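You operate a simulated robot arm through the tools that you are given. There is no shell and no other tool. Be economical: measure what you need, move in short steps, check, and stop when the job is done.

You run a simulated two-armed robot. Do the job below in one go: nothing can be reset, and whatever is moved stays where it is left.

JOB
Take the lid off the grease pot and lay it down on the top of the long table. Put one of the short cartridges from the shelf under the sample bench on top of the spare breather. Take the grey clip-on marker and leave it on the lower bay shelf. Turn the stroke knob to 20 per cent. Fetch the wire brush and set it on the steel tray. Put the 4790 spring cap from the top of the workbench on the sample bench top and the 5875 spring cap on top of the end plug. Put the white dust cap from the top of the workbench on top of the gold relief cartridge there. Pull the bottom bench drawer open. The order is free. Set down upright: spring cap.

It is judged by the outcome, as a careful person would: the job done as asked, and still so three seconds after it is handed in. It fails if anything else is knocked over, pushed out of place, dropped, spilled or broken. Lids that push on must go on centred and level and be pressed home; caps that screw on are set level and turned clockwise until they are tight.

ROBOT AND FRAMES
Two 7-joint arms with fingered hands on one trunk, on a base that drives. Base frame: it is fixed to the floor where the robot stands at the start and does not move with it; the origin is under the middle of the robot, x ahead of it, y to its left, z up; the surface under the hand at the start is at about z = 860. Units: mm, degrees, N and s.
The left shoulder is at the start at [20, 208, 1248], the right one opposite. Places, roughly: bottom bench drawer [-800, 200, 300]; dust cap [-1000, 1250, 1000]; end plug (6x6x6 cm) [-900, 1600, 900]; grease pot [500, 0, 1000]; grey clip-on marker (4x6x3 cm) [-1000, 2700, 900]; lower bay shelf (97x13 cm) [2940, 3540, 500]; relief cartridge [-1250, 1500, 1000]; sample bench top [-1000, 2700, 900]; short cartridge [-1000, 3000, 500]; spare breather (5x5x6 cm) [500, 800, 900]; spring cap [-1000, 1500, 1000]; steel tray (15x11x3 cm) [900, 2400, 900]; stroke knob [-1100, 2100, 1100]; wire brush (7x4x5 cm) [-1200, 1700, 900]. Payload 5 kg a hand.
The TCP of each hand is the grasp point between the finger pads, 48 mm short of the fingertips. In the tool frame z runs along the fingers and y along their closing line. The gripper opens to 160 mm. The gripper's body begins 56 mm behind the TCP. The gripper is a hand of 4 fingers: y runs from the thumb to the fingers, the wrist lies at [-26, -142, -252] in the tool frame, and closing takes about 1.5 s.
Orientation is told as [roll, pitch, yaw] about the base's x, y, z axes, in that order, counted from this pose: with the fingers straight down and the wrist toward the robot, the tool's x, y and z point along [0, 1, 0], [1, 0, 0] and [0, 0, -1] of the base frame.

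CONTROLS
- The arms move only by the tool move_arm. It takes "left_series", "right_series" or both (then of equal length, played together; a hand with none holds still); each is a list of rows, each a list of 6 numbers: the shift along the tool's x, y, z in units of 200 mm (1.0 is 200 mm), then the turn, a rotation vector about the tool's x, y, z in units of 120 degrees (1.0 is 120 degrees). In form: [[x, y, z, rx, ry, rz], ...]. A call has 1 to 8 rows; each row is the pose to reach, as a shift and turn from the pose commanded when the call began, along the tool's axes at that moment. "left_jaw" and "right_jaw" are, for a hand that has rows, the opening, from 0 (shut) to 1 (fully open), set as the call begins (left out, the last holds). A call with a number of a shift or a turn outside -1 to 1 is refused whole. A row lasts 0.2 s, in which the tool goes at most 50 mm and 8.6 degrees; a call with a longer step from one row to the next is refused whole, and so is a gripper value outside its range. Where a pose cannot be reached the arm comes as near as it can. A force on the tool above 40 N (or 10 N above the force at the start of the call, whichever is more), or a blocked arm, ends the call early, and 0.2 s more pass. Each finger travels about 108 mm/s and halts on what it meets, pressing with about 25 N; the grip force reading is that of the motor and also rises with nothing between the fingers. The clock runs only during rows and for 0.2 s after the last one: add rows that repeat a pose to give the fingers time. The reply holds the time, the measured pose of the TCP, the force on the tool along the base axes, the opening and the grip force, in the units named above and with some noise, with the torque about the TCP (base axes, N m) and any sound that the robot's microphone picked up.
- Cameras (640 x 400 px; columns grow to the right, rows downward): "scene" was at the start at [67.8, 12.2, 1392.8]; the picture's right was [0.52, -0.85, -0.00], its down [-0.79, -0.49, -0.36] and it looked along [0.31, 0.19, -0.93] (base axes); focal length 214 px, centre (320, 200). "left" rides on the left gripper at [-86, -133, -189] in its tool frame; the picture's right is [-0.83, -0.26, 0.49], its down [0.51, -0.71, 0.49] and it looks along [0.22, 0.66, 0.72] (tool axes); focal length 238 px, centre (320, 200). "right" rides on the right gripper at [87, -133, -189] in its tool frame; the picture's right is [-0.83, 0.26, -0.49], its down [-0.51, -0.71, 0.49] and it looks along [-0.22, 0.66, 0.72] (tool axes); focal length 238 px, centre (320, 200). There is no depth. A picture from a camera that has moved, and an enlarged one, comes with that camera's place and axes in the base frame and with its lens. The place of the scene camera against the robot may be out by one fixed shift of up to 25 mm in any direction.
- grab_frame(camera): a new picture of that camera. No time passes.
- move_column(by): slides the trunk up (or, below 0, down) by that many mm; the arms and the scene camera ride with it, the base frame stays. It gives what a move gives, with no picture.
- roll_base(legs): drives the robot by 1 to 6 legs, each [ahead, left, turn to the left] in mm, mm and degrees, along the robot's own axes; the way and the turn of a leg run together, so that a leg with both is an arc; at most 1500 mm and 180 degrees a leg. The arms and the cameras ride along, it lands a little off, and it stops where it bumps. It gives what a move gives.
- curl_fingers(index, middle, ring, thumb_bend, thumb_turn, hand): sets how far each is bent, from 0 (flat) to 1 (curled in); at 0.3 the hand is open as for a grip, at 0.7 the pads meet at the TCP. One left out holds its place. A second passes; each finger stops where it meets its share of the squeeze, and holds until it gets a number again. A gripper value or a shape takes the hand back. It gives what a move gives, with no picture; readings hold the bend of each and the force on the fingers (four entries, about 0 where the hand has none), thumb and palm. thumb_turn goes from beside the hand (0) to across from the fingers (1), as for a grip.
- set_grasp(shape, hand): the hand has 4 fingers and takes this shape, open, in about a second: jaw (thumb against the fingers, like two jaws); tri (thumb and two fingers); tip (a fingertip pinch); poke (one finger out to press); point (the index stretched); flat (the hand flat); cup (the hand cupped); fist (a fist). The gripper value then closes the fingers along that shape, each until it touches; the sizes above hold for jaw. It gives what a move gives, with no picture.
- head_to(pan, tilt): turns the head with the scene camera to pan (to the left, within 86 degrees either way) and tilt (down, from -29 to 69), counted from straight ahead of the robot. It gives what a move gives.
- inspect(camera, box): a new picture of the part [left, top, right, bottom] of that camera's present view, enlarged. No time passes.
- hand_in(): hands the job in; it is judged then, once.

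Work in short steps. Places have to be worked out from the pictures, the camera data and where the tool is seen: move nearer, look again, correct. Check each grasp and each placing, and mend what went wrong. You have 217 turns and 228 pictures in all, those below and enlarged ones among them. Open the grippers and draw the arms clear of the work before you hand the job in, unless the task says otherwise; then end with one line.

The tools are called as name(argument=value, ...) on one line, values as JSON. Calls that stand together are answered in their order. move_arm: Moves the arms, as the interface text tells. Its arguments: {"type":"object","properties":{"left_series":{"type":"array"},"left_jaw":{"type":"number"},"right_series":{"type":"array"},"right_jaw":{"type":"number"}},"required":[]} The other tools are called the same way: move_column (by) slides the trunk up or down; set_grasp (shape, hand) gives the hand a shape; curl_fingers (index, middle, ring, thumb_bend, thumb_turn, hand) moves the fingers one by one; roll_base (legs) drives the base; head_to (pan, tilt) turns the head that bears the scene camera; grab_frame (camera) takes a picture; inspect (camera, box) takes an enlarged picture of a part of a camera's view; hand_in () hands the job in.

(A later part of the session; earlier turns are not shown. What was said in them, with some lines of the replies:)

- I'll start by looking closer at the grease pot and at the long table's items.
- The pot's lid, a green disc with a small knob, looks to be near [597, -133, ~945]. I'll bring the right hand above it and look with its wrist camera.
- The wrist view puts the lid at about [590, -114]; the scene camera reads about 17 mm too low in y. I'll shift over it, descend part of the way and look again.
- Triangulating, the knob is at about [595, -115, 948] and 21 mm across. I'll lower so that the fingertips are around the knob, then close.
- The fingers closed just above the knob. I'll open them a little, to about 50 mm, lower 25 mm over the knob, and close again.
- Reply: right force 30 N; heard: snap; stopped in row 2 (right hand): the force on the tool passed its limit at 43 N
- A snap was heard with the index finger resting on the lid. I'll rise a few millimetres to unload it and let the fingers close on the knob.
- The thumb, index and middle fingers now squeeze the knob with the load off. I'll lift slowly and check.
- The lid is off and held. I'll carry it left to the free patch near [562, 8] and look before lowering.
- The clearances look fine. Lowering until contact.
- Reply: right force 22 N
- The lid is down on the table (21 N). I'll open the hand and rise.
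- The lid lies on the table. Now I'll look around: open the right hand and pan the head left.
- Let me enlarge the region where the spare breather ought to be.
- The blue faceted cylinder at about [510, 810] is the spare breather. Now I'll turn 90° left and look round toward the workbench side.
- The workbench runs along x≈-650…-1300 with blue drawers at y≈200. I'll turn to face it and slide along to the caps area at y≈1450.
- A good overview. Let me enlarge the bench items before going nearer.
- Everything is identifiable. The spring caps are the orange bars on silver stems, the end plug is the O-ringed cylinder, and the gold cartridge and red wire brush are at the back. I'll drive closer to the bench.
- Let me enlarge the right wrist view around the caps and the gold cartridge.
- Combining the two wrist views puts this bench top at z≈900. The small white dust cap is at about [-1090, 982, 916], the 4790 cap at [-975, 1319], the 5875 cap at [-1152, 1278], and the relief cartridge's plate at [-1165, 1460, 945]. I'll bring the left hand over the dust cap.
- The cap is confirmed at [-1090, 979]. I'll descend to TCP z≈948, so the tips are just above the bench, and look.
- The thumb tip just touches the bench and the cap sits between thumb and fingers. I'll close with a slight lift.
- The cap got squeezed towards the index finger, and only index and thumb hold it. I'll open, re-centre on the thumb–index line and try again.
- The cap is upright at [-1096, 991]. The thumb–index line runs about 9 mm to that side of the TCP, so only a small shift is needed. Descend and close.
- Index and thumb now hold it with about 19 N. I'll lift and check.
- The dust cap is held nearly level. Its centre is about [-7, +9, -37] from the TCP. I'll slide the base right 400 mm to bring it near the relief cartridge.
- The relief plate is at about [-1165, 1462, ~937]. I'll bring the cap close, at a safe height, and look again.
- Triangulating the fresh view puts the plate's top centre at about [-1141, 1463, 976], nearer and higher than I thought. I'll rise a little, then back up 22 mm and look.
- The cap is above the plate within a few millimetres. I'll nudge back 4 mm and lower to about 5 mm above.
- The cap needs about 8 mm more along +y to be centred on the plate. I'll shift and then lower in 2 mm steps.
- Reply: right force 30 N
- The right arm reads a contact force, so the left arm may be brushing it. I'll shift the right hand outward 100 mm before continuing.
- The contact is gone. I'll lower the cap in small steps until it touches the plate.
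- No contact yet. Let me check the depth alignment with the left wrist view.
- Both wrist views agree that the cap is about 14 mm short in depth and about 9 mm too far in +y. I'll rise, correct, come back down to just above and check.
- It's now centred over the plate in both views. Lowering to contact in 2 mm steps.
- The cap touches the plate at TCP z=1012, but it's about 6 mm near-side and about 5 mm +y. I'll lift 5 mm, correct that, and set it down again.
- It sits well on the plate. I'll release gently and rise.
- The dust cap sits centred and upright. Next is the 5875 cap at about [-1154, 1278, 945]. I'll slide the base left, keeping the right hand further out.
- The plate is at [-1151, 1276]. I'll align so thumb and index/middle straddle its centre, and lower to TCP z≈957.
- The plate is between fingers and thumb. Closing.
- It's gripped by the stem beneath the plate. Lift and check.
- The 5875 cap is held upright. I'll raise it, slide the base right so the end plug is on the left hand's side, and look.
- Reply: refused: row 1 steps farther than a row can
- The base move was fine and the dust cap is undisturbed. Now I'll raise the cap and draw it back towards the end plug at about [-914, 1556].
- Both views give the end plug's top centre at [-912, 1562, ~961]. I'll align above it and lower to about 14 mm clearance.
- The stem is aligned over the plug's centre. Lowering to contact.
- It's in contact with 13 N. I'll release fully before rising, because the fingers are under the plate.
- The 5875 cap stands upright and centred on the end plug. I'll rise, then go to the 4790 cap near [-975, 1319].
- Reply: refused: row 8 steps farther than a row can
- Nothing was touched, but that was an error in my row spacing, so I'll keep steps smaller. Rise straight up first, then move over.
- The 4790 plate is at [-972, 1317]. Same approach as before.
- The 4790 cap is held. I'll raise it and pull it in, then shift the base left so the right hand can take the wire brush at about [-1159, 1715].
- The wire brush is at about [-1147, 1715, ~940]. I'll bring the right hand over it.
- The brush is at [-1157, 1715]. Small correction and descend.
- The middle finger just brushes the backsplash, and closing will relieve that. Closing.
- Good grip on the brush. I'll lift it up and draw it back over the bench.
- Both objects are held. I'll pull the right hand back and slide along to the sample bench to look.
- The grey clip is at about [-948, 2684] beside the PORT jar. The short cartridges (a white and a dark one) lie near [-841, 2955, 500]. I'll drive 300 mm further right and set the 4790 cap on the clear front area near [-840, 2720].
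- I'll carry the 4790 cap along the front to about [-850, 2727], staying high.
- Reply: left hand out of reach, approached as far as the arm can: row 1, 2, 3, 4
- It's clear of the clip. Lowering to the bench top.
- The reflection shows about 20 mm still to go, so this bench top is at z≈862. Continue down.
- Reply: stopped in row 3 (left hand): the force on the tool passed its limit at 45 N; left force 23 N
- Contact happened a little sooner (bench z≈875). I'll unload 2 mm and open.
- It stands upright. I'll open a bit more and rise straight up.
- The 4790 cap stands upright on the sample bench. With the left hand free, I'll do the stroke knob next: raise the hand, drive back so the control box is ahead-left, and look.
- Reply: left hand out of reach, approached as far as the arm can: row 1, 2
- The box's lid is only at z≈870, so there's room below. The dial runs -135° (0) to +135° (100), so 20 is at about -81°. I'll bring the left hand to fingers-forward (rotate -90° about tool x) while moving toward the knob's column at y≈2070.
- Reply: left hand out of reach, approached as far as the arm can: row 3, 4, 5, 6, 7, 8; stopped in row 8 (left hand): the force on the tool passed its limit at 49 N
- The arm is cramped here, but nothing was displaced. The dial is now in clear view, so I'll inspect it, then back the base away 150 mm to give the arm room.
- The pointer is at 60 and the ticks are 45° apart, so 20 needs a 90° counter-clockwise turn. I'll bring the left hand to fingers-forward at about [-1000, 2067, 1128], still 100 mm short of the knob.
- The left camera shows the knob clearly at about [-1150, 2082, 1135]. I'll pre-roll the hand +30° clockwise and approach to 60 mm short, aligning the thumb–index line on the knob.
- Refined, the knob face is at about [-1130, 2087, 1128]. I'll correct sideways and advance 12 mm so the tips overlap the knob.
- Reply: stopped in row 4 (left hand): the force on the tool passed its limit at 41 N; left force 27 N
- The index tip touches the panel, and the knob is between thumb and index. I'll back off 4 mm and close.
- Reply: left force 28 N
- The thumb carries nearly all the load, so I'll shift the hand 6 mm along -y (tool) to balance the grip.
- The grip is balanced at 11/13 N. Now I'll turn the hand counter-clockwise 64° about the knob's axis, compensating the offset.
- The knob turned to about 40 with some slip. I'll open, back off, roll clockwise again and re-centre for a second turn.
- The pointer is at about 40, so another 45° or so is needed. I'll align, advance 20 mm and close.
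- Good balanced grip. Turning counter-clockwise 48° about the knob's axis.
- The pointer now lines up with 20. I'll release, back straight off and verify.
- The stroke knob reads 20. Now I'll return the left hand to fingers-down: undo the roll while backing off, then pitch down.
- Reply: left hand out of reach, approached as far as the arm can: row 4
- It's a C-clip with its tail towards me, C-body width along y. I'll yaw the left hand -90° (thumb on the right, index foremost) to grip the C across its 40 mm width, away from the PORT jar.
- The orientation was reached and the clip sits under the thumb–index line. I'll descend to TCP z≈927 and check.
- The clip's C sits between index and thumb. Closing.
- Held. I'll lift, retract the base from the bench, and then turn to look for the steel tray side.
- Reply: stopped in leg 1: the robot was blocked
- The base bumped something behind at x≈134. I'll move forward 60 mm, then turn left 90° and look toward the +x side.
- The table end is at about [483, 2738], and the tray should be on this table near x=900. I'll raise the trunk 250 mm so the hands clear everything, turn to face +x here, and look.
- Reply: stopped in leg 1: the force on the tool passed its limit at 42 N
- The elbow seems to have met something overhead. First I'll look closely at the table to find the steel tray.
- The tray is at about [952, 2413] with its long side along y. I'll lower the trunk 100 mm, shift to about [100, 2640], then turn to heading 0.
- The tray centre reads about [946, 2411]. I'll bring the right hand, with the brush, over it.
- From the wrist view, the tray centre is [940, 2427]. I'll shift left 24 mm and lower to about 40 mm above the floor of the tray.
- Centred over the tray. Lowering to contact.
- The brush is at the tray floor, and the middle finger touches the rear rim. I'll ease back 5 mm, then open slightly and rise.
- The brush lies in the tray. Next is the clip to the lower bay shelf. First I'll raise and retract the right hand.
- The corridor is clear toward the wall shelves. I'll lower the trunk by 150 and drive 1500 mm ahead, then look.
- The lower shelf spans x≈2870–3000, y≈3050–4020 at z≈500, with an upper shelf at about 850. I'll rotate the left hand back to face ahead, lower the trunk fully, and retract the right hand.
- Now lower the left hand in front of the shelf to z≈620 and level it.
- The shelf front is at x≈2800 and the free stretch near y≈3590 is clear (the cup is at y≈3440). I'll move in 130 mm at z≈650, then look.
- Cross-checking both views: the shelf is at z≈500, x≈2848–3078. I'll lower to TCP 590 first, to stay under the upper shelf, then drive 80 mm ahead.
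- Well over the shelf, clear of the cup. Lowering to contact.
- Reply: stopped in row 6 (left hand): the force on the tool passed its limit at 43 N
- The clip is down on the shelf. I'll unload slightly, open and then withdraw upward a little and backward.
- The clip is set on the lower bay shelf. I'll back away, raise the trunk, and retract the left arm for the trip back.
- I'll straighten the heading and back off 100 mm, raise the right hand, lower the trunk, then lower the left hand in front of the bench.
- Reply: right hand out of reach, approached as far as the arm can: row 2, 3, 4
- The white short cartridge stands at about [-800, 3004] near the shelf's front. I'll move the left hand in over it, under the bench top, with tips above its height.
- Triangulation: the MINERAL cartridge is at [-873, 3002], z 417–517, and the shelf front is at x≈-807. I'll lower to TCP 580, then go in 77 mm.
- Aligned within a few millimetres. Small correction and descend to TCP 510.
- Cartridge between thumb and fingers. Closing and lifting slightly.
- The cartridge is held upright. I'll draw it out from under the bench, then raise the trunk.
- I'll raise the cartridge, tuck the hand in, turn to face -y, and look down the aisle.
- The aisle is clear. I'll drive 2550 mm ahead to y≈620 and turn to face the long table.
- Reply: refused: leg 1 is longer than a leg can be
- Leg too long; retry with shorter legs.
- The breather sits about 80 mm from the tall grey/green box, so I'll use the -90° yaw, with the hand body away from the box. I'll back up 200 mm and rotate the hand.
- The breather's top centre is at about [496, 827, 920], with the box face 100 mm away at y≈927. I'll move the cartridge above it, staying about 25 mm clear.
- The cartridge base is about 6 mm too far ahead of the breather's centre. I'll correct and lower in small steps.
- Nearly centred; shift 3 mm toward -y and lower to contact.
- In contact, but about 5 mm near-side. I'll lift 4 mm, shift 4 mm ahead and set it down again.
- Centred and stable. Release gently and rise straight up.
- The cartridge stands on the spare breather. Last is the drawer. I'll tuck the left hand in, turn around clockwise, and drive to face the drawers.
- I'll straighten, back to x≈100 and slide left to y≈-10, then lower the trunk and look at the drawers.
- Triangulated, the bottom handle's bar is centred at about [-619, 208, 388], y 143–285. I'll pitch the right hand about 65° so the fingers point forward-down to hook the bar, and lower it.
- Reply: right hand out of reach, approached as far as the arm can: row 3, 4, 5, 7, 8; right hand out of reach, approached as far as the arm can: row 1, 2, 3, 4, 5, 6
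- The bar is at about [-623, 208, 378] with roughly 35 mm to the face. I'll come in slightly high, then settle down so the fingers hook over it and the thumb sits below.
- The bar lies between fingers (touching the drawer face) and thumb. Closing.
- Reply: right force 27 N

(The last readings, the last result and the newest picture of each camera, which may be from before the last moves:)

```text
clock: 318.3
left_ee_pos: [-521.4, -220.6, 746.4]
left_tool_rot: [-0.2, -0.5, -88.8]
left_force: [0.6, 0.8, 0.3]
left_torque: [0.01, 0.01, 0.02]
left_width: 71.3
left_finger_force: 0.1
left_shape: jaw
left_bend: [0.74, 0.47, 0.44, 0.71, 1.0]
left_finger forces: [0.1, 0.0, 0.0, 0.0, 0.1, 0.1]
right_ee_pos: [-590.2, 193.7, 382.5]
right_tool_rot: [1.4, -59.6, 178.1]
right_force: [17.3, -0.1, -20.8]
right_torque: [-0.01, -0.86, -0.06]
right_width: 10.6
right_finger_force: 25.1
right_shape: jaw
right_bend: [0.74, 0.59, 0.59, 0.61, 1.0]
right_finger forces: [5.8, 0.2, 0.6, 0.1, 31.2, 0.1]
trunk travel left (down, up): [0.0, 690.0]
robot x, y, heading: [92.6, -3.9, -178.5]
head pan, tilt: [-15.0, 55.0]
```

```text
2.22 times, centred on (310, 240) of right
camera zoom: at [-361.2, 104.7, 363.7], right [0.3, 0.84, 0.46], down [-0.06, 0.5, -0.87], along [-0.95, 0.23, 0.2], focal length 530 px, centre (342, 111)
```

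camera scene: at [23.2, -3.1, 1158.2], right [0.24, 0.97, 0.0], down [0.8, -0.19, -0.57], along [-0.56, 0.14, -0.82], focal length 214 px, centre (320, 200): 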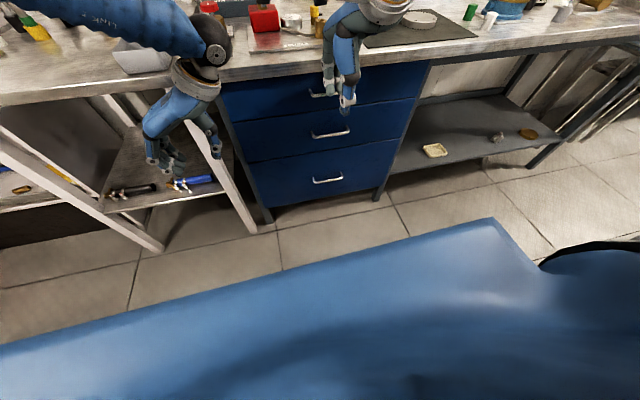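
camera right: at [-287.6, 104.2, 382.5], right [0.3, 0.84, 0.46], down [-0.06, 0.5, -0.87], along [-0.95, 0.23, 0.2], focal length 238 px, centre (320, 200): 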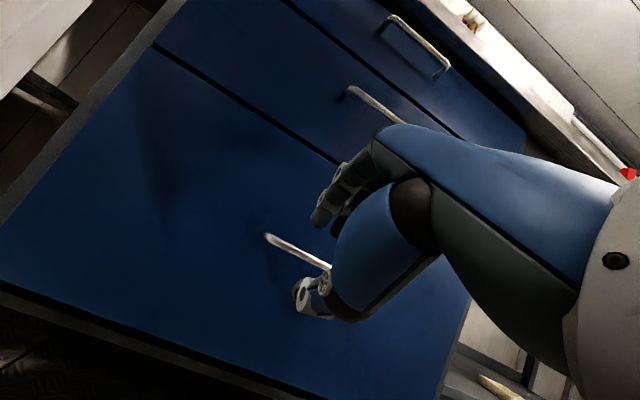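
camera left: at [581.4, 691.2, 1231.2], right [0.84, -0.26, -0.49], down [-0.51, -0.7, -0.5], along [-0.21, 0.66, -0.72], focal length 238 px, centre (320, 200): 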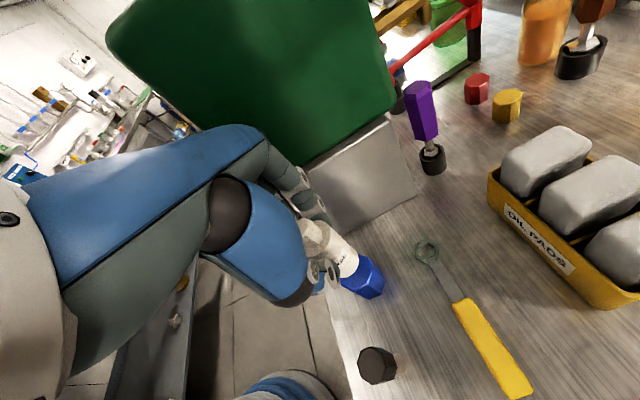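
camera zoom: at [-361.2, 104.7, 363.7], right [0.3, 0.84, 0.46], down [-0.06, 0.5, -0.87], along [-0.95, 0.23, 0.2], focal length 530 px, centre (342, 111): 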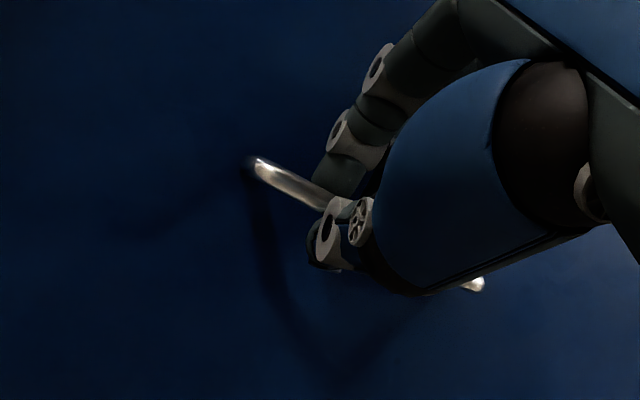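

The bar is gripped. Pulling straight back.

move_arm(right_series=[[0, -0.05, -0.087, 0, 0, 0], [0, -0.1, -0.173, 0, 0, 0], [0, -0.15, -0.26, 0, 0, 0], [0, -0.2, -0.346, 0, 0, 0], [0, -0.25, -0.433, 0, 0, 0]])

grab_frame(camera="scene")

```text
clock: 319.5
left_ee_pos: [-522.0, -221.0, 747.3]
left_tool_rot: [-0.2, -0.5, -88.8]
left_force: [-0.3, 0.3, 0.0]
left_torque: [-0.03, -0.02, 0.0]
left_width: 71.6
left_finger_force: 0.1
left_shape: jaw
left_bend: [0.74, 0.47, 0.44, 0.71, 1.0]
left_finger forces: [0.0, 0.0, 0.0, 0.0, 0.0, 0.0]
right_ee_pos: [-490.6, 192.4, 382.6]
right_tool_rot: [1.7, -59.8, 177.9]
right_force: [0.5, 4.0, -16.1]
right_torque: [-0.04, -0.51, -0.13]
right_width: 9.9
right_finger_force: 25.1
right_shape: jaw
right_bend: [0.74, 0.59, 0.59, 0.6, 1.0]
right_finger forces: [7.3, 0.4, 0.5, 0.1, 23.4, 0.0]
trunk travel left (down, up): [0.0, 690.0]
robot x, y, heading: [94.6, -2.1, -178.7]
head pan, tilt: [-15.0, 55.0]
```

```text
41 pictures are left
camera scene: at [22.6, -2.2, 1158.1], right [0.24, 0.97, 0.0], down [0.8, -0.2, -0.57], along [-0.56, 0.14, -0.82], focal length 214 px, centre (320, 200)
```

scene: 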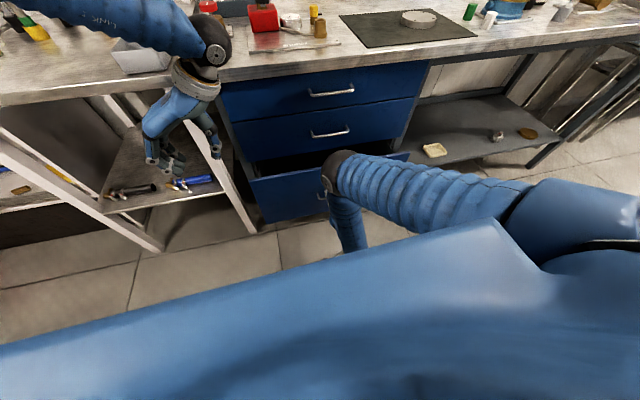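

The drawer is opening. Pull another 120 mm.

move_arm(right_series=[[0, -0.06, -0.104, 0, 0, 0], [0, -0.12, -0.208, 0, 0, 0], [0, -0.18, -0.312, 0, 0, 0], [0, -0.24, -0.416, 0, 0, 0], [0, -0.3, -0.52, 0, 0, 0]])

grab_frame(camera="scene")

```text
clock: 320.4
left_ee_pos: [-520.8, -223.8, 747.7]
left_tool_rot: [-0.3, -0.6, -88.8]
left_force: [0.2, 0.3, 0.6]
left_torque: [0.02, -0.04, 0.0]
left_width: 71.7
left_finger_force: 0.2
left_shape: jaw
left_bend: [0.74, 0.47, 0.44, 0.71, 1.0]
left_finger forces: [0.1, 0.0, 0.0, 0.1, 0.0, 0.1]
right_ee_pos: [-452.3, 193.7, 370.3]
right_tool_rot: [2.0, -61.6, 178.3]
right_force: [-0.8, -2.6, 21.7]
right_torque: [0.22, 1.0, 0.24]
right_width: 15.2
right_finger_force: 25.4
right_shape: jaw
right_bend: [0.73, 0.54, 0.52, 0.66, 1.0]
right_finger forces: [19.2, 11.8, 2.8, 0.0, 14.7, 0.1]
right hand out of reach, approached as far as the arm can: row 2, 3, 4
trunk travel left (down, up): [0.0, 690.0]
robot x, y, heading: [93.2, -5.3, -178.4]
head pan, tilt: [-15.0, 55.0]
stopped in row 4 (right hand): the force on the tool passed its limit at 45 N (the readings are from after the stop); the commanded pose is now the measured one
```

```text
40 pictures are left
camera scene: at [23.7, -3.8, 1158.4], right [0.24, 0.97, 0.0], down [0.8, -0.19, -0.57], along [-0.56, 0.14, -0.82], focal length 214 px, centre (320, 200)
```

scene: 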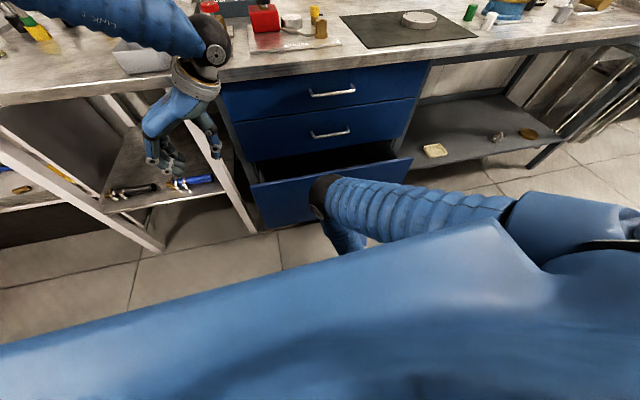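

It's open about 140 mm and the arm is at its near limit. I'll release, back the base 28 mm to clear the bar, and raise the trunk to re-grip the drawer front from above for a further pull.

move_arm(right_series=[[0, 0, 0, 0, 0, 0], [0, 0, 0, 0, 0, 0], [0, 0, 0, 0, 0, 0], [0, 0, 0, 0, 0, 0]], right_jaw=0.45)

roll_base(legs=[[-30, 0, 0]])

inspect(camera="right", box=[200, 130, 420, 350])

```text
clock: 321.4
left_ee_pos: [-521.4, -222.4, 747.1]
left_tool_rot: [-0.3, -0.4, -88.7]
left_force: [-0.3, 0.0, 0.3]
left_torque: [0.01, -0.01, -0.02]
left_width: 71.6
left_finger_force: 0.0
left_shape: jaw
left_bend: [0.74, 0.47, 0.44, 0.71, 1.0]
left_finger forces: [0.0, 0.0, 0.0, 0.1, 0.0, 0.0]
right_ee_pos: [-450.3, 194.6, 367.6]
right_tool_rot: [2.1, -60.9, 178.1]
right_force: [-0.4, 0.2, 0.7]
right_torque: [0.03, 0.0, 0.0]
right_width: 71.8
right_finger_force: 0.1
right_shape: jaw
right_bend: [0.74, 0.47, 0.44, 0.71, 1.0]
right_finger forces: [0.0, 0.0, 0.0, 0.1, 0.1, 0.0]
trunk travel left (down, up): [0.0, 690.0]
robot x, y, heading: [94.1, -0.9, -178.9]
head pan, tilt: [-15.0, 55.0]
```

```text
clock: 322.3
left_ee_pos: [-490.1, -222.2, 747.3]
left_tool_rot: [-0.4, -0.5, -88.6]
left_force: [0.6, 0.2, 0.1]
left_torque: [0.02, 0.02, 0.02]
left_width: 71.2
left_finger_force: 0.0
left_shape: jaw
left_bend: [0.74, 0.47, 0.44, 0.71, 1.0]
left_finger forces: [0.1, 0.0, 0.0, 0.0, 0.0, 0.0]
right_ee_pos: [-419.0, 194.9, 367.4]
right_tool_rot: [1.9, -61.0, 178.2]
right_force: [0.3, -0.6, 0.0]
right_torque: [0.0, -0.01, 0.02]
right_width: 71.5
right_finger_force: 0.0
right_shape: jaw
right_bend: [0.74, 0.47, 0.44, 0.71, 1.0]
right_finger forces: [0.0, 0.0, 0.1, 0.0, 0.0, 0.0]
trunk travel left (down, up): [0.0, 690.0]
robot x, y, heading: [131.0, -0.9, -178.8]
head pan, tilt: [-15.0, 55.0]
```

```text
1.82 times, centred on (310, 240) of right
camera zoom: at [-189.9, 108.0, 344.5], right [0.3, 0.84, 0.45], down [-0.08, 0.49, -0.87], along [-0.95, 0.22, 0.22], focal length 433 px, centre (338, 127)
```

zoom: 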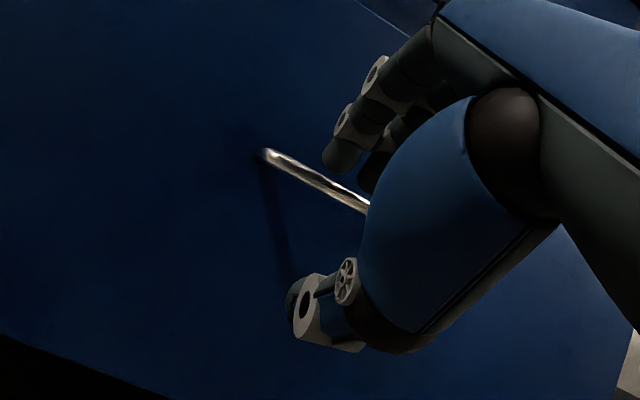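

Clear of the bar. Raise the trunk 200 mm and turn the hand back to fingers-down.

move_column(by=220)

move_arm(right_series=[[0, 0, 0, 0.07, 0, 0], [0, 0, 0, 0.14, 0, 0], [0, 0, 0, 0.21, 0, 0], [0, 0, 0, 0.28, 0, 0], [0, 0, 0, 0.35, 0, 0], [0, 0, 0, 0.42, 0, 0], [0, 0, 0, 0.49, 0, 0.01], [0, 0, 0, 0.505, 0, 0.02]])

grab_frame(camera="right")

```text
clock: 324.6
left_ee_pos: [-489.6, -221.3, 965.5]
left_tool_rot: [-0.2, -0.5, -88.7]
left_force: [0.0, -0.4, -0.9]
left_torque: [-0.01, 0.01, 0.0]
left_width: 71.4
left_finger_force: 0.1
left_shape: jaw
left_bend: [0.74, 0.47, 0.44, 0.71, 1.0]
left_finger forces: [0.1, 0.0, 0.0, 0.1, 0.1, 0.0]
right_ee_pos: [-418.6, 195.1, 587.2]
right_tool_rot: [1.9, -60.9, 178.0]
right_force: [-1.2, 1.0, -0.2]
right_torque: [-0.04, 0.02, -0.03]
right_width: 71.8
right_finger_force: 0.1
right_shape: jaw
right_bend: [0.74, 0.47, 0.44, 0.71, 1.0]
right_finger forces: [0.1, 0.1, 0.0, 0.0, 0.0, 0.0]
trunk travel left (down, up): [-220.0, 470.0]
robot x, y, heading: [122.2, -1.7, -178.5]
head pan, tilt: [-15.0, 55.0]
```

```text
clock: 326.4
left_ee_pos: [-490.7, -223.8, 967.9]
left_tool_rot: [-0.2, -0.5, -88.7]
left_force: [0.7, -0.5, -0.1]
left_torque: [0.01, 0.02, -0.02]
left_width: 71.5
left_finger_force: 0.0
left_shape: jaw
left_bend: [0.74, 0.47, 0.44, 0.71, 1.0]
left_finger forces: [0.0, 0.0, 0.0, 0.0, 0.1, 0.1]
right_ee_pos: [-420.3, 193.9, 587.9]
right_tool_rot: [2.2, -0.2, 178.0]
right_force: [-0.1, -0.9, 0.5]
right_torque: [0.01, 0.03, -0.02]
right_width: 71.7
right_finger_force: 0.0
right_shape: jaw
right_bend: [0.74, 0.47, 0.44, 0.71, 1.0]
right_finger forces: [0.0, 0.0, 0.0, 0.1, 0.1, 0.1]
trunk travel left (down, up): [-220.0, 470.0]
robot x, y, heading: [125.4, 2.7, -178.4]
head pan, tilt: [-15.0, 55.0]
```

```text
38 pictures are left
camera right: at [-288.7, 110.6, 778.9], right [-0.23, 0.86, 0.46], down [0.72, 0.46, -0.51], along [-0.65, 0.21, -0.73], focal length 238 px, centre (320, 200)
```

right: 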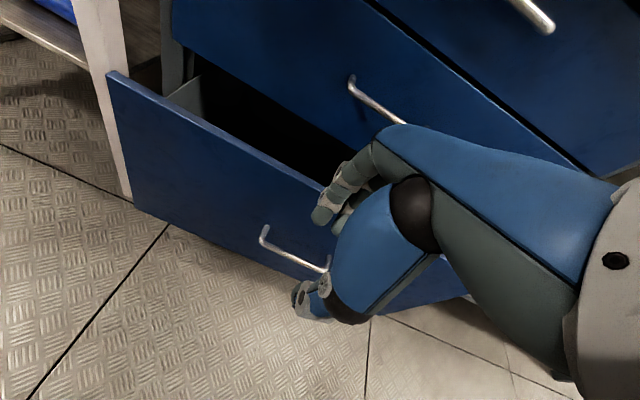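

The drawer is out by about 110–140 mm. I'll move over the drawer front's top edge at y≈75, left of the handles, and look from there.

move_arm(right_series=[[0.2, 0, 0, 0, 0, 0], [0.4, 0, 0, 0, 0, 0], [0.6, 0, 0, 0, 0, 0], [0.6, 0.2, 0, 0, 0, 0], [0.6, 0.4, 0, 0, 0, 0], [0.6, 0.5, 0, 0, 0, 0]], right_jaw=0.4)

grab_frame(camera="right")

grab_frame(camera="scene")

```text
clock: 327.8
left_ee_pos: [-490.6, -222.0, 967.8]
left_tool_rot: [-0.2, -0.4, -88.8]
left_force: [0.3, 0.7, 0.4]
left_torque: [-0.02, -0.04, -0.02]
left_width: 71.9
left_finger_force: 0.1
left_shape: jaw
left_bend: [0.74, 0.47, 0.44, 0.71, 1.0]
left_finger forces: [0.1, 0.0, 0.0, 0.0, 0.0, 0.0]
right_ee_pos: [-523.1, 78.1, 591.1]
right_tool_rot: [2.0, -0.2, 177.9]
right_force: [0.6, 0.2, -1.5]
right_torque: [-0.02, 0.07, 0.01]
right_width: 64.5
right_finger_force: 0.0
right_shape: jaw
right_bend: [0.74, 0.49, 0.47, 0.72, 1.0]
right_finger forces: [0.0, 0.1, 0.0, 0.0, 0.0, 0.0]
trunk travel left (down, up): [-220.0, 470.0]
robot x, y, heading: [127.3, -1.8, -178.6]
head pan, tilt: [-15.0, 55.0]
```

```text
37 pictures are left
camera right: at [-393.0, -6.1, 782.6], right [-0.23, 0.86, 0.46], down [0.72, 0.46, -0.51], along [-0.65, 0.22, -0.73], focal length 238 px, centre (320, 200)
```

right: 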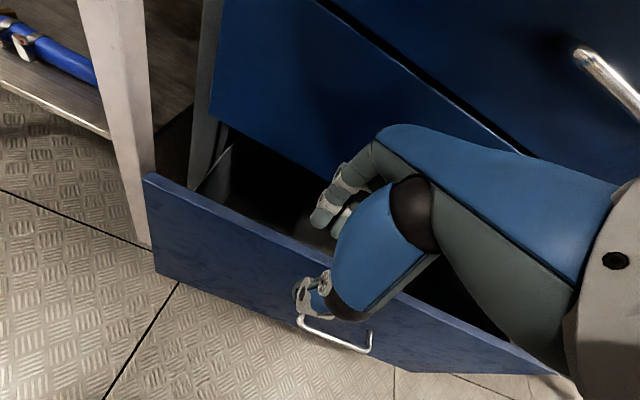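

```text
36 pictures are left
camera scene: at [53.4, -2.5, 1378.2], right [0.24, 0.97, 0.0], down [0.8, -0.19, -0.57], along [-0.56, 0.14, -0.82], focal length 214 px, centre (320, 200)
```

scene: 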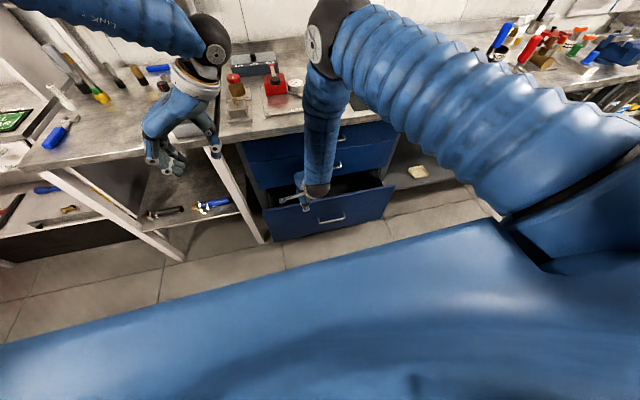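

The drawer front's top edge is at x≈-532…-550, z≈526. I'll move ahead 18 mm, lower with the panel between thumb and fingers, and close.

move_arm(right_series=[[0, 0.09, 0, 0, 0, 0], [0, 0.09, 0.12, 0, 0, 0], [0, 0.09, 0.25, 0, 0, 0], [0, 0.09, 0.25, 0, 0, 0]])

move_arm(right_series=[[0, 0, 0, 0, 0, 0], [0, 0, 0, 0, 0, 0], [0, 0, 0, 0, 0, 0], [0, 0, 0, 0, 0, 0], [0, 0, 0, 0, 0, 0]], right_jaw=0)

inspect(camera="right", box=[180, 120, 420, 340])

```text
clock: 328.8
left_ee_pos: [-489.9, -222.8, 967.6]
left_tool_rot: [-0.3, -0.4, -88.7]
left_force: [0.9, -0.2, 0.0]
left_torque: [-0.01, 0.02, -0.01]
left_width: 71.9
left_finger_force: 0.2
left_shape: jaw
left_bend: [0.74, 0.47, 0.44, 0.71, 1.0]
left_finger forces: [0.0, 0.0, 0.0, 0.0, 0.1, 0.1]
right_ee_pos: [-543.4, 77.5, 543.1]
right_tool_rot: [2.1, -0.3, 177.9]
right_force: [-0.1, -0.4, 0.2]
right_torque: [0.04, 0.05, -0.01]
right_width: 64.1
right_finger_force: 0.0
right_shape: jaw
right_bend: [0.74, 0.49, 0.47, 0.72, 1.0]
right_finger forces: [0.1, 0.0, 0.0, 0.0, 0.0, 0.1]
trunk travel left (down, up): [-220.0, 470.0]
robot x, y, heading: [126.6, 0.2, -178.9]
head pan, tilt: [-15.0, 55.0]
```

```text
clock: 330.0
left_ee_pos: [-491.1, -221.3, 966.3]
left_tool_rot: [-0.2, -0.5, -88.7]
left_force: [0.5, 0.4, -0.8]
left_torque: [-0.01, 0.03, -0.01]
left_width: 71.5
left_finger_force: 0.1
left_shape: jaw
left_bend: [0.74, 0.47, 0.44, 0.71, 1.0]
left_finger forces: [0.0, 0.1, 0.0, 0.1, 0.0, 0.1]
right_ee_pos: [-542.7, 75.9, 541.7]
right_tool_rot: [2.0, -0.2, 177.9]
right_force: [0.6, 0.0, -3.2]
right_torque: [-0.02, 0.01, 0.13]
right_width: 11.0
right_finger_force: 24.8
right_shape: jaw
right_bend: [0.7, 0.7, 0.7, 0.74, 1.0]
right_finger forces: [11.9, 6.4, 2.9, 0.0, 22.2, 0.0]
trunk travel left (down, up): [-220.0, 470.0]
robot x, y, heading: [126.2, -3.3, -178.7]
head pan, tilt: [-15.0, 55.0]
```

```text
1.82 times, centred on (300, 230) of right
camera zoom: at [-412.2, -6.0, 733.2], right [-0.23, 0.86, 0.46], down [0.72, 0.46, -0.51], along [-0.65, 0.21, -0.73], focal length 433 px, centre (356, 146)
```

zoom: 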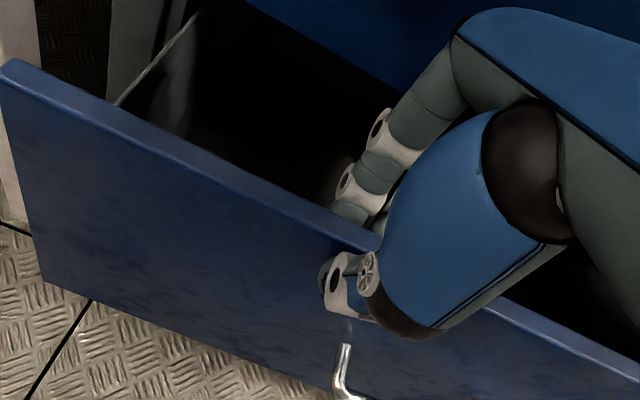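

A firm grip on the drawer front. Pulling back another 140 mm.

move_arm(right_series=[[0, -0.12, 0, 0, 0, 0], [0, -0.24, 0, 0, 0, 0], [0, -0.36, 0, 0, 0, 0], [0, -0.48, 0, 0, 0, 0], [0, -0.6, 0, 0, 0, 0], [0, -0.7, 0, 0, 0, 0]])

grab_frame(camera="scene")

```text
clock: 331.4
left_ee_pos: [-490.3, -220.7, 967.3]
left_tool_rot: [-0.3, -0.5, -88.8]
left_force: [0.6, -0.1, 0.2]
left_torque: [0.02, 0.02, 0.01]
left_width: 71.6
left_finger_force: 0.2
left_shape: jaw
left_bend: [0.74, 0.47, 0.44, 0.71, 1.0]
left_finger forces: [0.1, 0.1, 0.1, 0.1, 0.1, 0.1]
right_ee_pos: [-401.2, 74.2, 543.1]
right_tool_rot: [2.1, -0.1, 177.8]
right_force: [1.1, 22.2, -8.8]
right_torque: [0.74, 0.07, 0.15]
right_width: 10.7
right_finger_force: 24.5
right_shape: jaw
right_bend: [0.7, 0.7, 0.7, 0.74, 1.0]
right_finger forces: [12.6, 6.4, 3.1, 0.0, 23.4, 0.0]
trunk travel left (down, up): [-220.0, 470.0]
robot x, y, heading: [124.6, -0.5, -178.9]
head pan, tilt: [-15.0, 55.0]
```

```text
34 pictures are left
camera scene: at [53.8, -1.7, 1378.2], right [0.24, 0.97, 0.0], down [0.8, -0.2, -0.57], along [-0.56, 0.14, -0.82], focal length 214 px, centre (320, 200)
```

scene: 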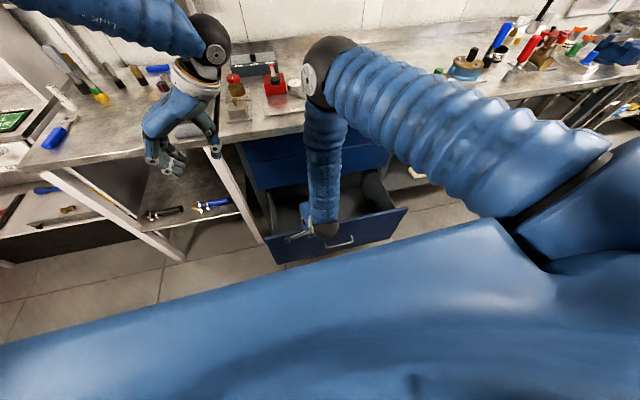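

The drawer is now well open, about 260 mm. I'll release it and lift the hand clear.

move_arm(right_series=[[0, 0, 0, 0, 0, 0], [0, 0, 0, 0, 0, 0], [0, 0, 0, 0, 0, 0], [0, 0, 0, 0, 0, 0], [0, 0, -0.2, 0, 0, 0], [0, 0, -0.4, 0, 0, 0], [0, 0, -0.6, 0, 0, 0]], right_jaw=0.5)

move_column(by=200)

grab_frame(camera="scene")

grab_frame(camera="right")

```text
clock: 333.0
left_ee_pos: [-489.6, -223.2, 966.6]
left_tool_rot: [-0.2, -0.5, -88.7]
left_force: [0.6, 0.4, -0.2]
left_torque: [0.0, 0.07, 0.02]
left_width: 71.6
left_finger_force: 0.2
left_shape: jaw
left_bend: [0.74, 0.47, 0.44, 0.71, 1.0]
left_finger forces: [0.0, 0.0, 0.1, 0.0, 0.0, 0.0]
right_ee_pos: [-400.1, 76.5, 658.8]
right_tool_rot: [2.0, -0.3, 177.9]
right_force: [0.9, -0.2, 0.0]
right_torque: [0.03, 0.12, -0.02]
right_width: 79.5
right_finger_force: 0.0
right_shape: jaw
right_bend: [0.74, 0.45, 0.42, 0.7, 1.0]
right_finger forces: [0.0, 0.0, 0.0, 0.0, 0.0, 0.0]
trunk travel left (down, up): [-220.0, 470.0]
robot x, y, heading: [123.2, -4.0, -178.9]
head pan, tilt: [-15.0, 55.0]
```

```text
clock: 335.2
left_ee_pos: [-490.5, -222.8, 1166.1]
left_tool_rot: [-0.2, -0.6, -88.7]
left_force: [-0.2, -0.4, -0.8]
left_torque: [0.01, 0.0, 0.04]
left_width: 71.7
left_finger_force: 0.0
left_shape: jaw
left_bend: [0.74, 0.47, 0.44, 0.71, 1.0]
left_finger forces: [0.0, 0.1, 0.0, 0.0, 0.0, 0.0]
right_ee_pos: [-400.5, 76.3, 859.1]
right_tool_rot: [2.1, -0.3, 177.9]
right_force: [-0.2, 0.9, 0.1]
right_torque: [-0.01, 0.0, 0.02]
right_width: 79.6
right_finger_force: 0.0
right_shape: jaw
right_bend: [0.74, 0.45, 0.42, 0.7, 1.0]
right_finger forces: [0.0, 0.0, 0.0, 0.0, 0.0, 0.0]
trunk travel left (down, up): [-420.0, 270.0]
robot x, y, heading: [124.6, 0.8, -178.9]
head pan, tilt: [-15.0, 55.0]
```

```text
33 pictures are left
camera scene: at [53.4, -2.9, 1578.0], right [0.24, 0.97, 0.0], down [0.8, -0.19, -0.57], along [-0.56, 0.14, -0.82], focal length 214 px, centre (320, 200)
```

scene: 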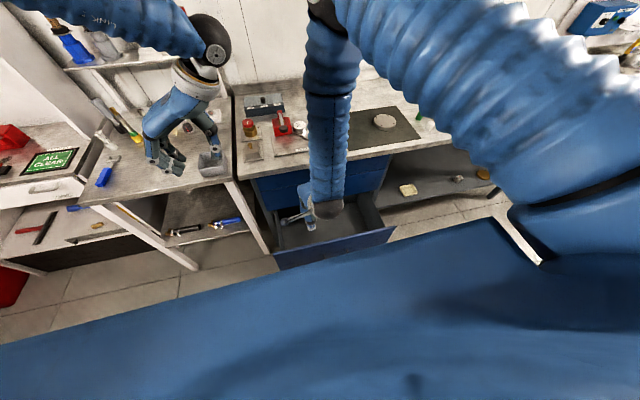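

```text
32 pictures are left
camera right: at [-269.9, -7.2, 1050.4], right [-0.23, 0.86, 0.46], down [0.72, 0.46, -0.51], along [-0.65, 0.21, -0.73], focal length 238 px, centre (320, 200)
```

right: 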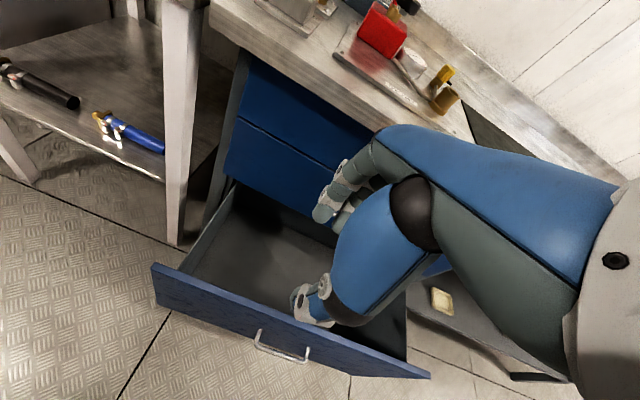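

The drawer stands open and the hands are empty. A quick look along the workbench to confirm the earlier placings are undisturbed.

move_arm(right_series=[[0, 0, -0.2, 0, 0, 0], [0, 0, -0.4, 0, 0, 0], [0, 0, -0.6, 0, 0, 0]], right_jaw=1, left_series=[[0, 0, 0, 0, 0, 0], [0, 0, 0, 0, 0, 0], [0, 0, 0, 0, 0, 0]], left_jaw=1)

roll_base(legs=[[0, -700, 0]])

head_to(pan=-50, tilt=30)

grab_frame(camera="scene")

```text
clock: 336.0
left_ee_pos: [-489.4, -221.5, 1167.5]
left_tool_rot: [-0.3, -0.5, -88.6]
left_force: [1.7, -0.3, 1.0]
left_torque: [0.0, 0.07, -0.05]
left_width: 159.6
left_finger_force: 0.1
left_shape: jaw
left_bend: [0.3, 0.3, 0.3, 0.3, 0.98]
left_finger forces: [0.1, 0.0, 0.0, 0.0, 0.0, 0.0]
right_ee_pos: [-398.8, 80.4, 979.4]
right_tool_rot: [2.2, -0.2, 177.9]
right_force: [2.3, 0.2, -0.7]
right_torque: [0.01, 0.12, -0.02]
right_width: 159.9
right_finger_force: 0.2
right_shape: jaw
right_bend: [0.3, 0.3, 0.3, 0.3, 0.98]
right_finger forces: [0.0, 0.0, 0.1, 0.0, 0.0, 0.0]
trunk travel left (down, up): [-420.0, 270.0]
robot x, y, heading: [124.8, -2.9, -178.7]
head pan, tilt: [-15.0, 55.0]
```

```text
clock: 339.9
left_ee_pos: [-504.7, 496.4, 1167.1]
left_tool_rot: [-0.2, -0.5, -89.3]
left_force: [-0.4, 1.3, 0.4]
left_torque: [-0.04, -0.01, -0.03]
left_width: 159.5
left_finger_force: 0.0
left_shape: jaw
left_bend: [0.3, 0.3, 0.3, 0.3, 0.98]
left_finger forces: [0.0, 0.1, 0.0, 0.1, 0.0, 0.0]
right_ee_pos: [-411.3, 798.3, 979.3]
right_tool_rot: [2.2, -0.3, 177.4]
right_force: [1.2, 0.4, -0.2]
right_torque: [-0.02, -0.03, 0.02]
right_width: 159.6
right_finger_force: 0.1
right_shape: jaw
right_bend: [0.3, 0.3, 0.3, 0.3, 0.98]
right_finger forces: [0.1, 0.1, 0.0, 0.0, 0.1, 0.1]
trunk travel left (down, up): [-420.0, 270.0]
robot x, y, heading: [108.9, 707.5, -179.0]
head pan, tilt: [-15.0, 55.0]
```

```text
clock: 340.9
left_ee_pos: [-504.7, 496.3, 1167.3]
left_tool_rot: [-0.1, -0.6, -89.2]
left_force: [-0.1, 0.3, -0.3]
left_torque: [-0.02, 0.03, -0.02]
left_width: 159.3
left_finger_force: 0.1
left_shape: jaw
left_bend: [0.3, 0.3, 0.3, 0.3, 0.98]
left_finger forces: [0.0, 0.0, 0.1, 0.0, 0.0, 0.0]
right_ee_pos: [-411.9, 799.1, 980.1]
right_tool_rot: [2.1, -0.3, 177.4]
right_force: [-0.6, -0.4, 0.4]
right_torque: [-0.05, 0.02, -0.04]
right_width: 159.6
right_finger_force: 0.1
right_shape: jaw
right_bend: [0.3, 0.3, 0.3, 0.3, 0.98]
right_finger forces: [0.1, 0.0, 0.0, 0.1, 0.0, 0.1]
trunk travel left (down, up): [-420.0, 270.0]
robot x, y, heading: [112.6, 711.5, -179.2]
head pan, tilt: [-50.0, 30.0]
```

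```text
31 pictures are left
camera scene: at [52.0, 761.4, 1614.2], right [0.76, 0.65, 0.0], down [0.33, -0.38, -0.87], along [-0.57, 0.66, -0.5], focal length 214 px, centre (320, 200)
```

scene: 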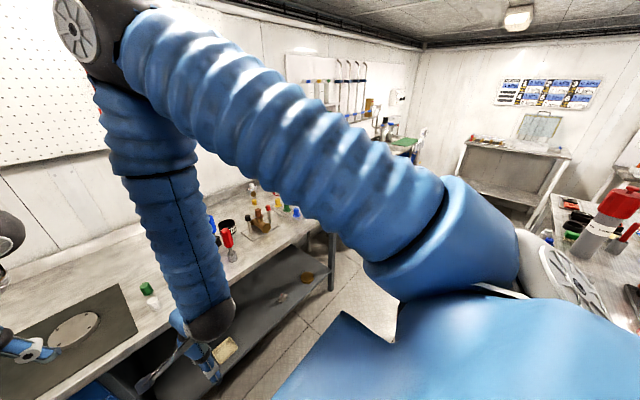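

roll_base(legs=[[0, -650, 0]])

head_to(pan=0, tilt=35)

inspect(camera="scene", box=[160, 120, 460, 280])

```text
clock: 344.5
left_ee_pos: [-511.7, 1161.9, 1167.1]
left_tool_rot: [-0.2, -0.6, -89.8]
left_force: [-0.1, -0.1, 0.4]
left_torque: [-0.05, 0.01, 0.02]
left_width: 159.4
left_finger_force: 0.0
left_shape: jaw
left_bend: [0.3, 0.3, 0.3, 0.3, 0.98]
left_finger forces: [0.0, 0.0, 0.1, 0.1, 0.0, 0.0]
right_ee_pos: [-416.3, 1462.1, 978.8]
right_tool_rot: [2.2, -0.4, 176.8]
right_force: [-0.5, 1.1, -0.7]
right_torque: [-0.1, 0.01, -0.01]
right_width: 159.7
right_finger_force: 0.1
right_shape: jaw
right_bend: [0.3, 0.3, 0.3, 0.3, 0.98]
right_finger forces: [0.0, 0.0, 0.1, 0.0, 0.0, 0.0]
trunk travel left (down, up): [-420.0, 270.0]
robot x, y, heading: [109.7, 1369.8, -179.9]
head pan, tilt: [-50.0, 30.0]
```

```text
clock: 345.7
left_ee_pos: [-512.3, 1160.5, 1167.3]
left_tool_rot: [-0.3, -0.5, -89.8]
left_force: [0.0, -0.1, 0.3]
left_torque: [0.01, 0.04, 0.01]
left_width: 159.9
left_finger_force: 0.0
left_shape: jaw
left_bend: [0.3, 0.3, 0.3, 0.3, 0.98]
left_finger forces: [0.1, 0.0, 0.1, 0.0, 0.1, 0.1]
right_ee_pos: [-417.2, 1461.9, 979.0]
right_tool_rot: [2.2, -0.3, 176.9]
right_force: [0.3, 0.4, 0.6]
right_torque: [0.0, -0.02, 0.02]
right_width: 159.6
right_finger_force: 0.1
right_shape: jaw
right_bend: [0.3, 0.3, 0.3, 0.3, 0.98]
right_finger forces: [0.1, 0.0, 0.1, 0.0, 0.0, 0.1]
trunk travel left (down, up): [-420.0, 270.0]
robot x, y, heading: [106.8, 1367.8, -179.9]
head pan, tilt: [0.0, 35.0]
```

```text
2.13 times, centred on (310, 200) of scene
camera zoom: at [18.0, 1351.9, 1606.4], right [0.0, 1.0, 0.0], down [0.57, 0.0, -0.82], along [-0.82, 0.0, -0.57], focal length 458 px, centre (341, 200)
```

zoom: 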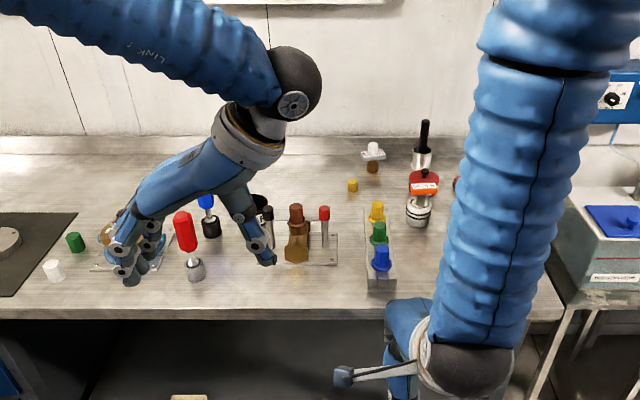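

The dust cap is still on the relief cartridge and the 5875 cap is still on the end plug. The hands are open and clear, so I'm handing in.

hand_in()

```text
The job is handed in.
```

All nine tasks are done and handed in; the stroke knob reads 20 by eye, and the bottom drawer is open about 260 mm, not its full travel.
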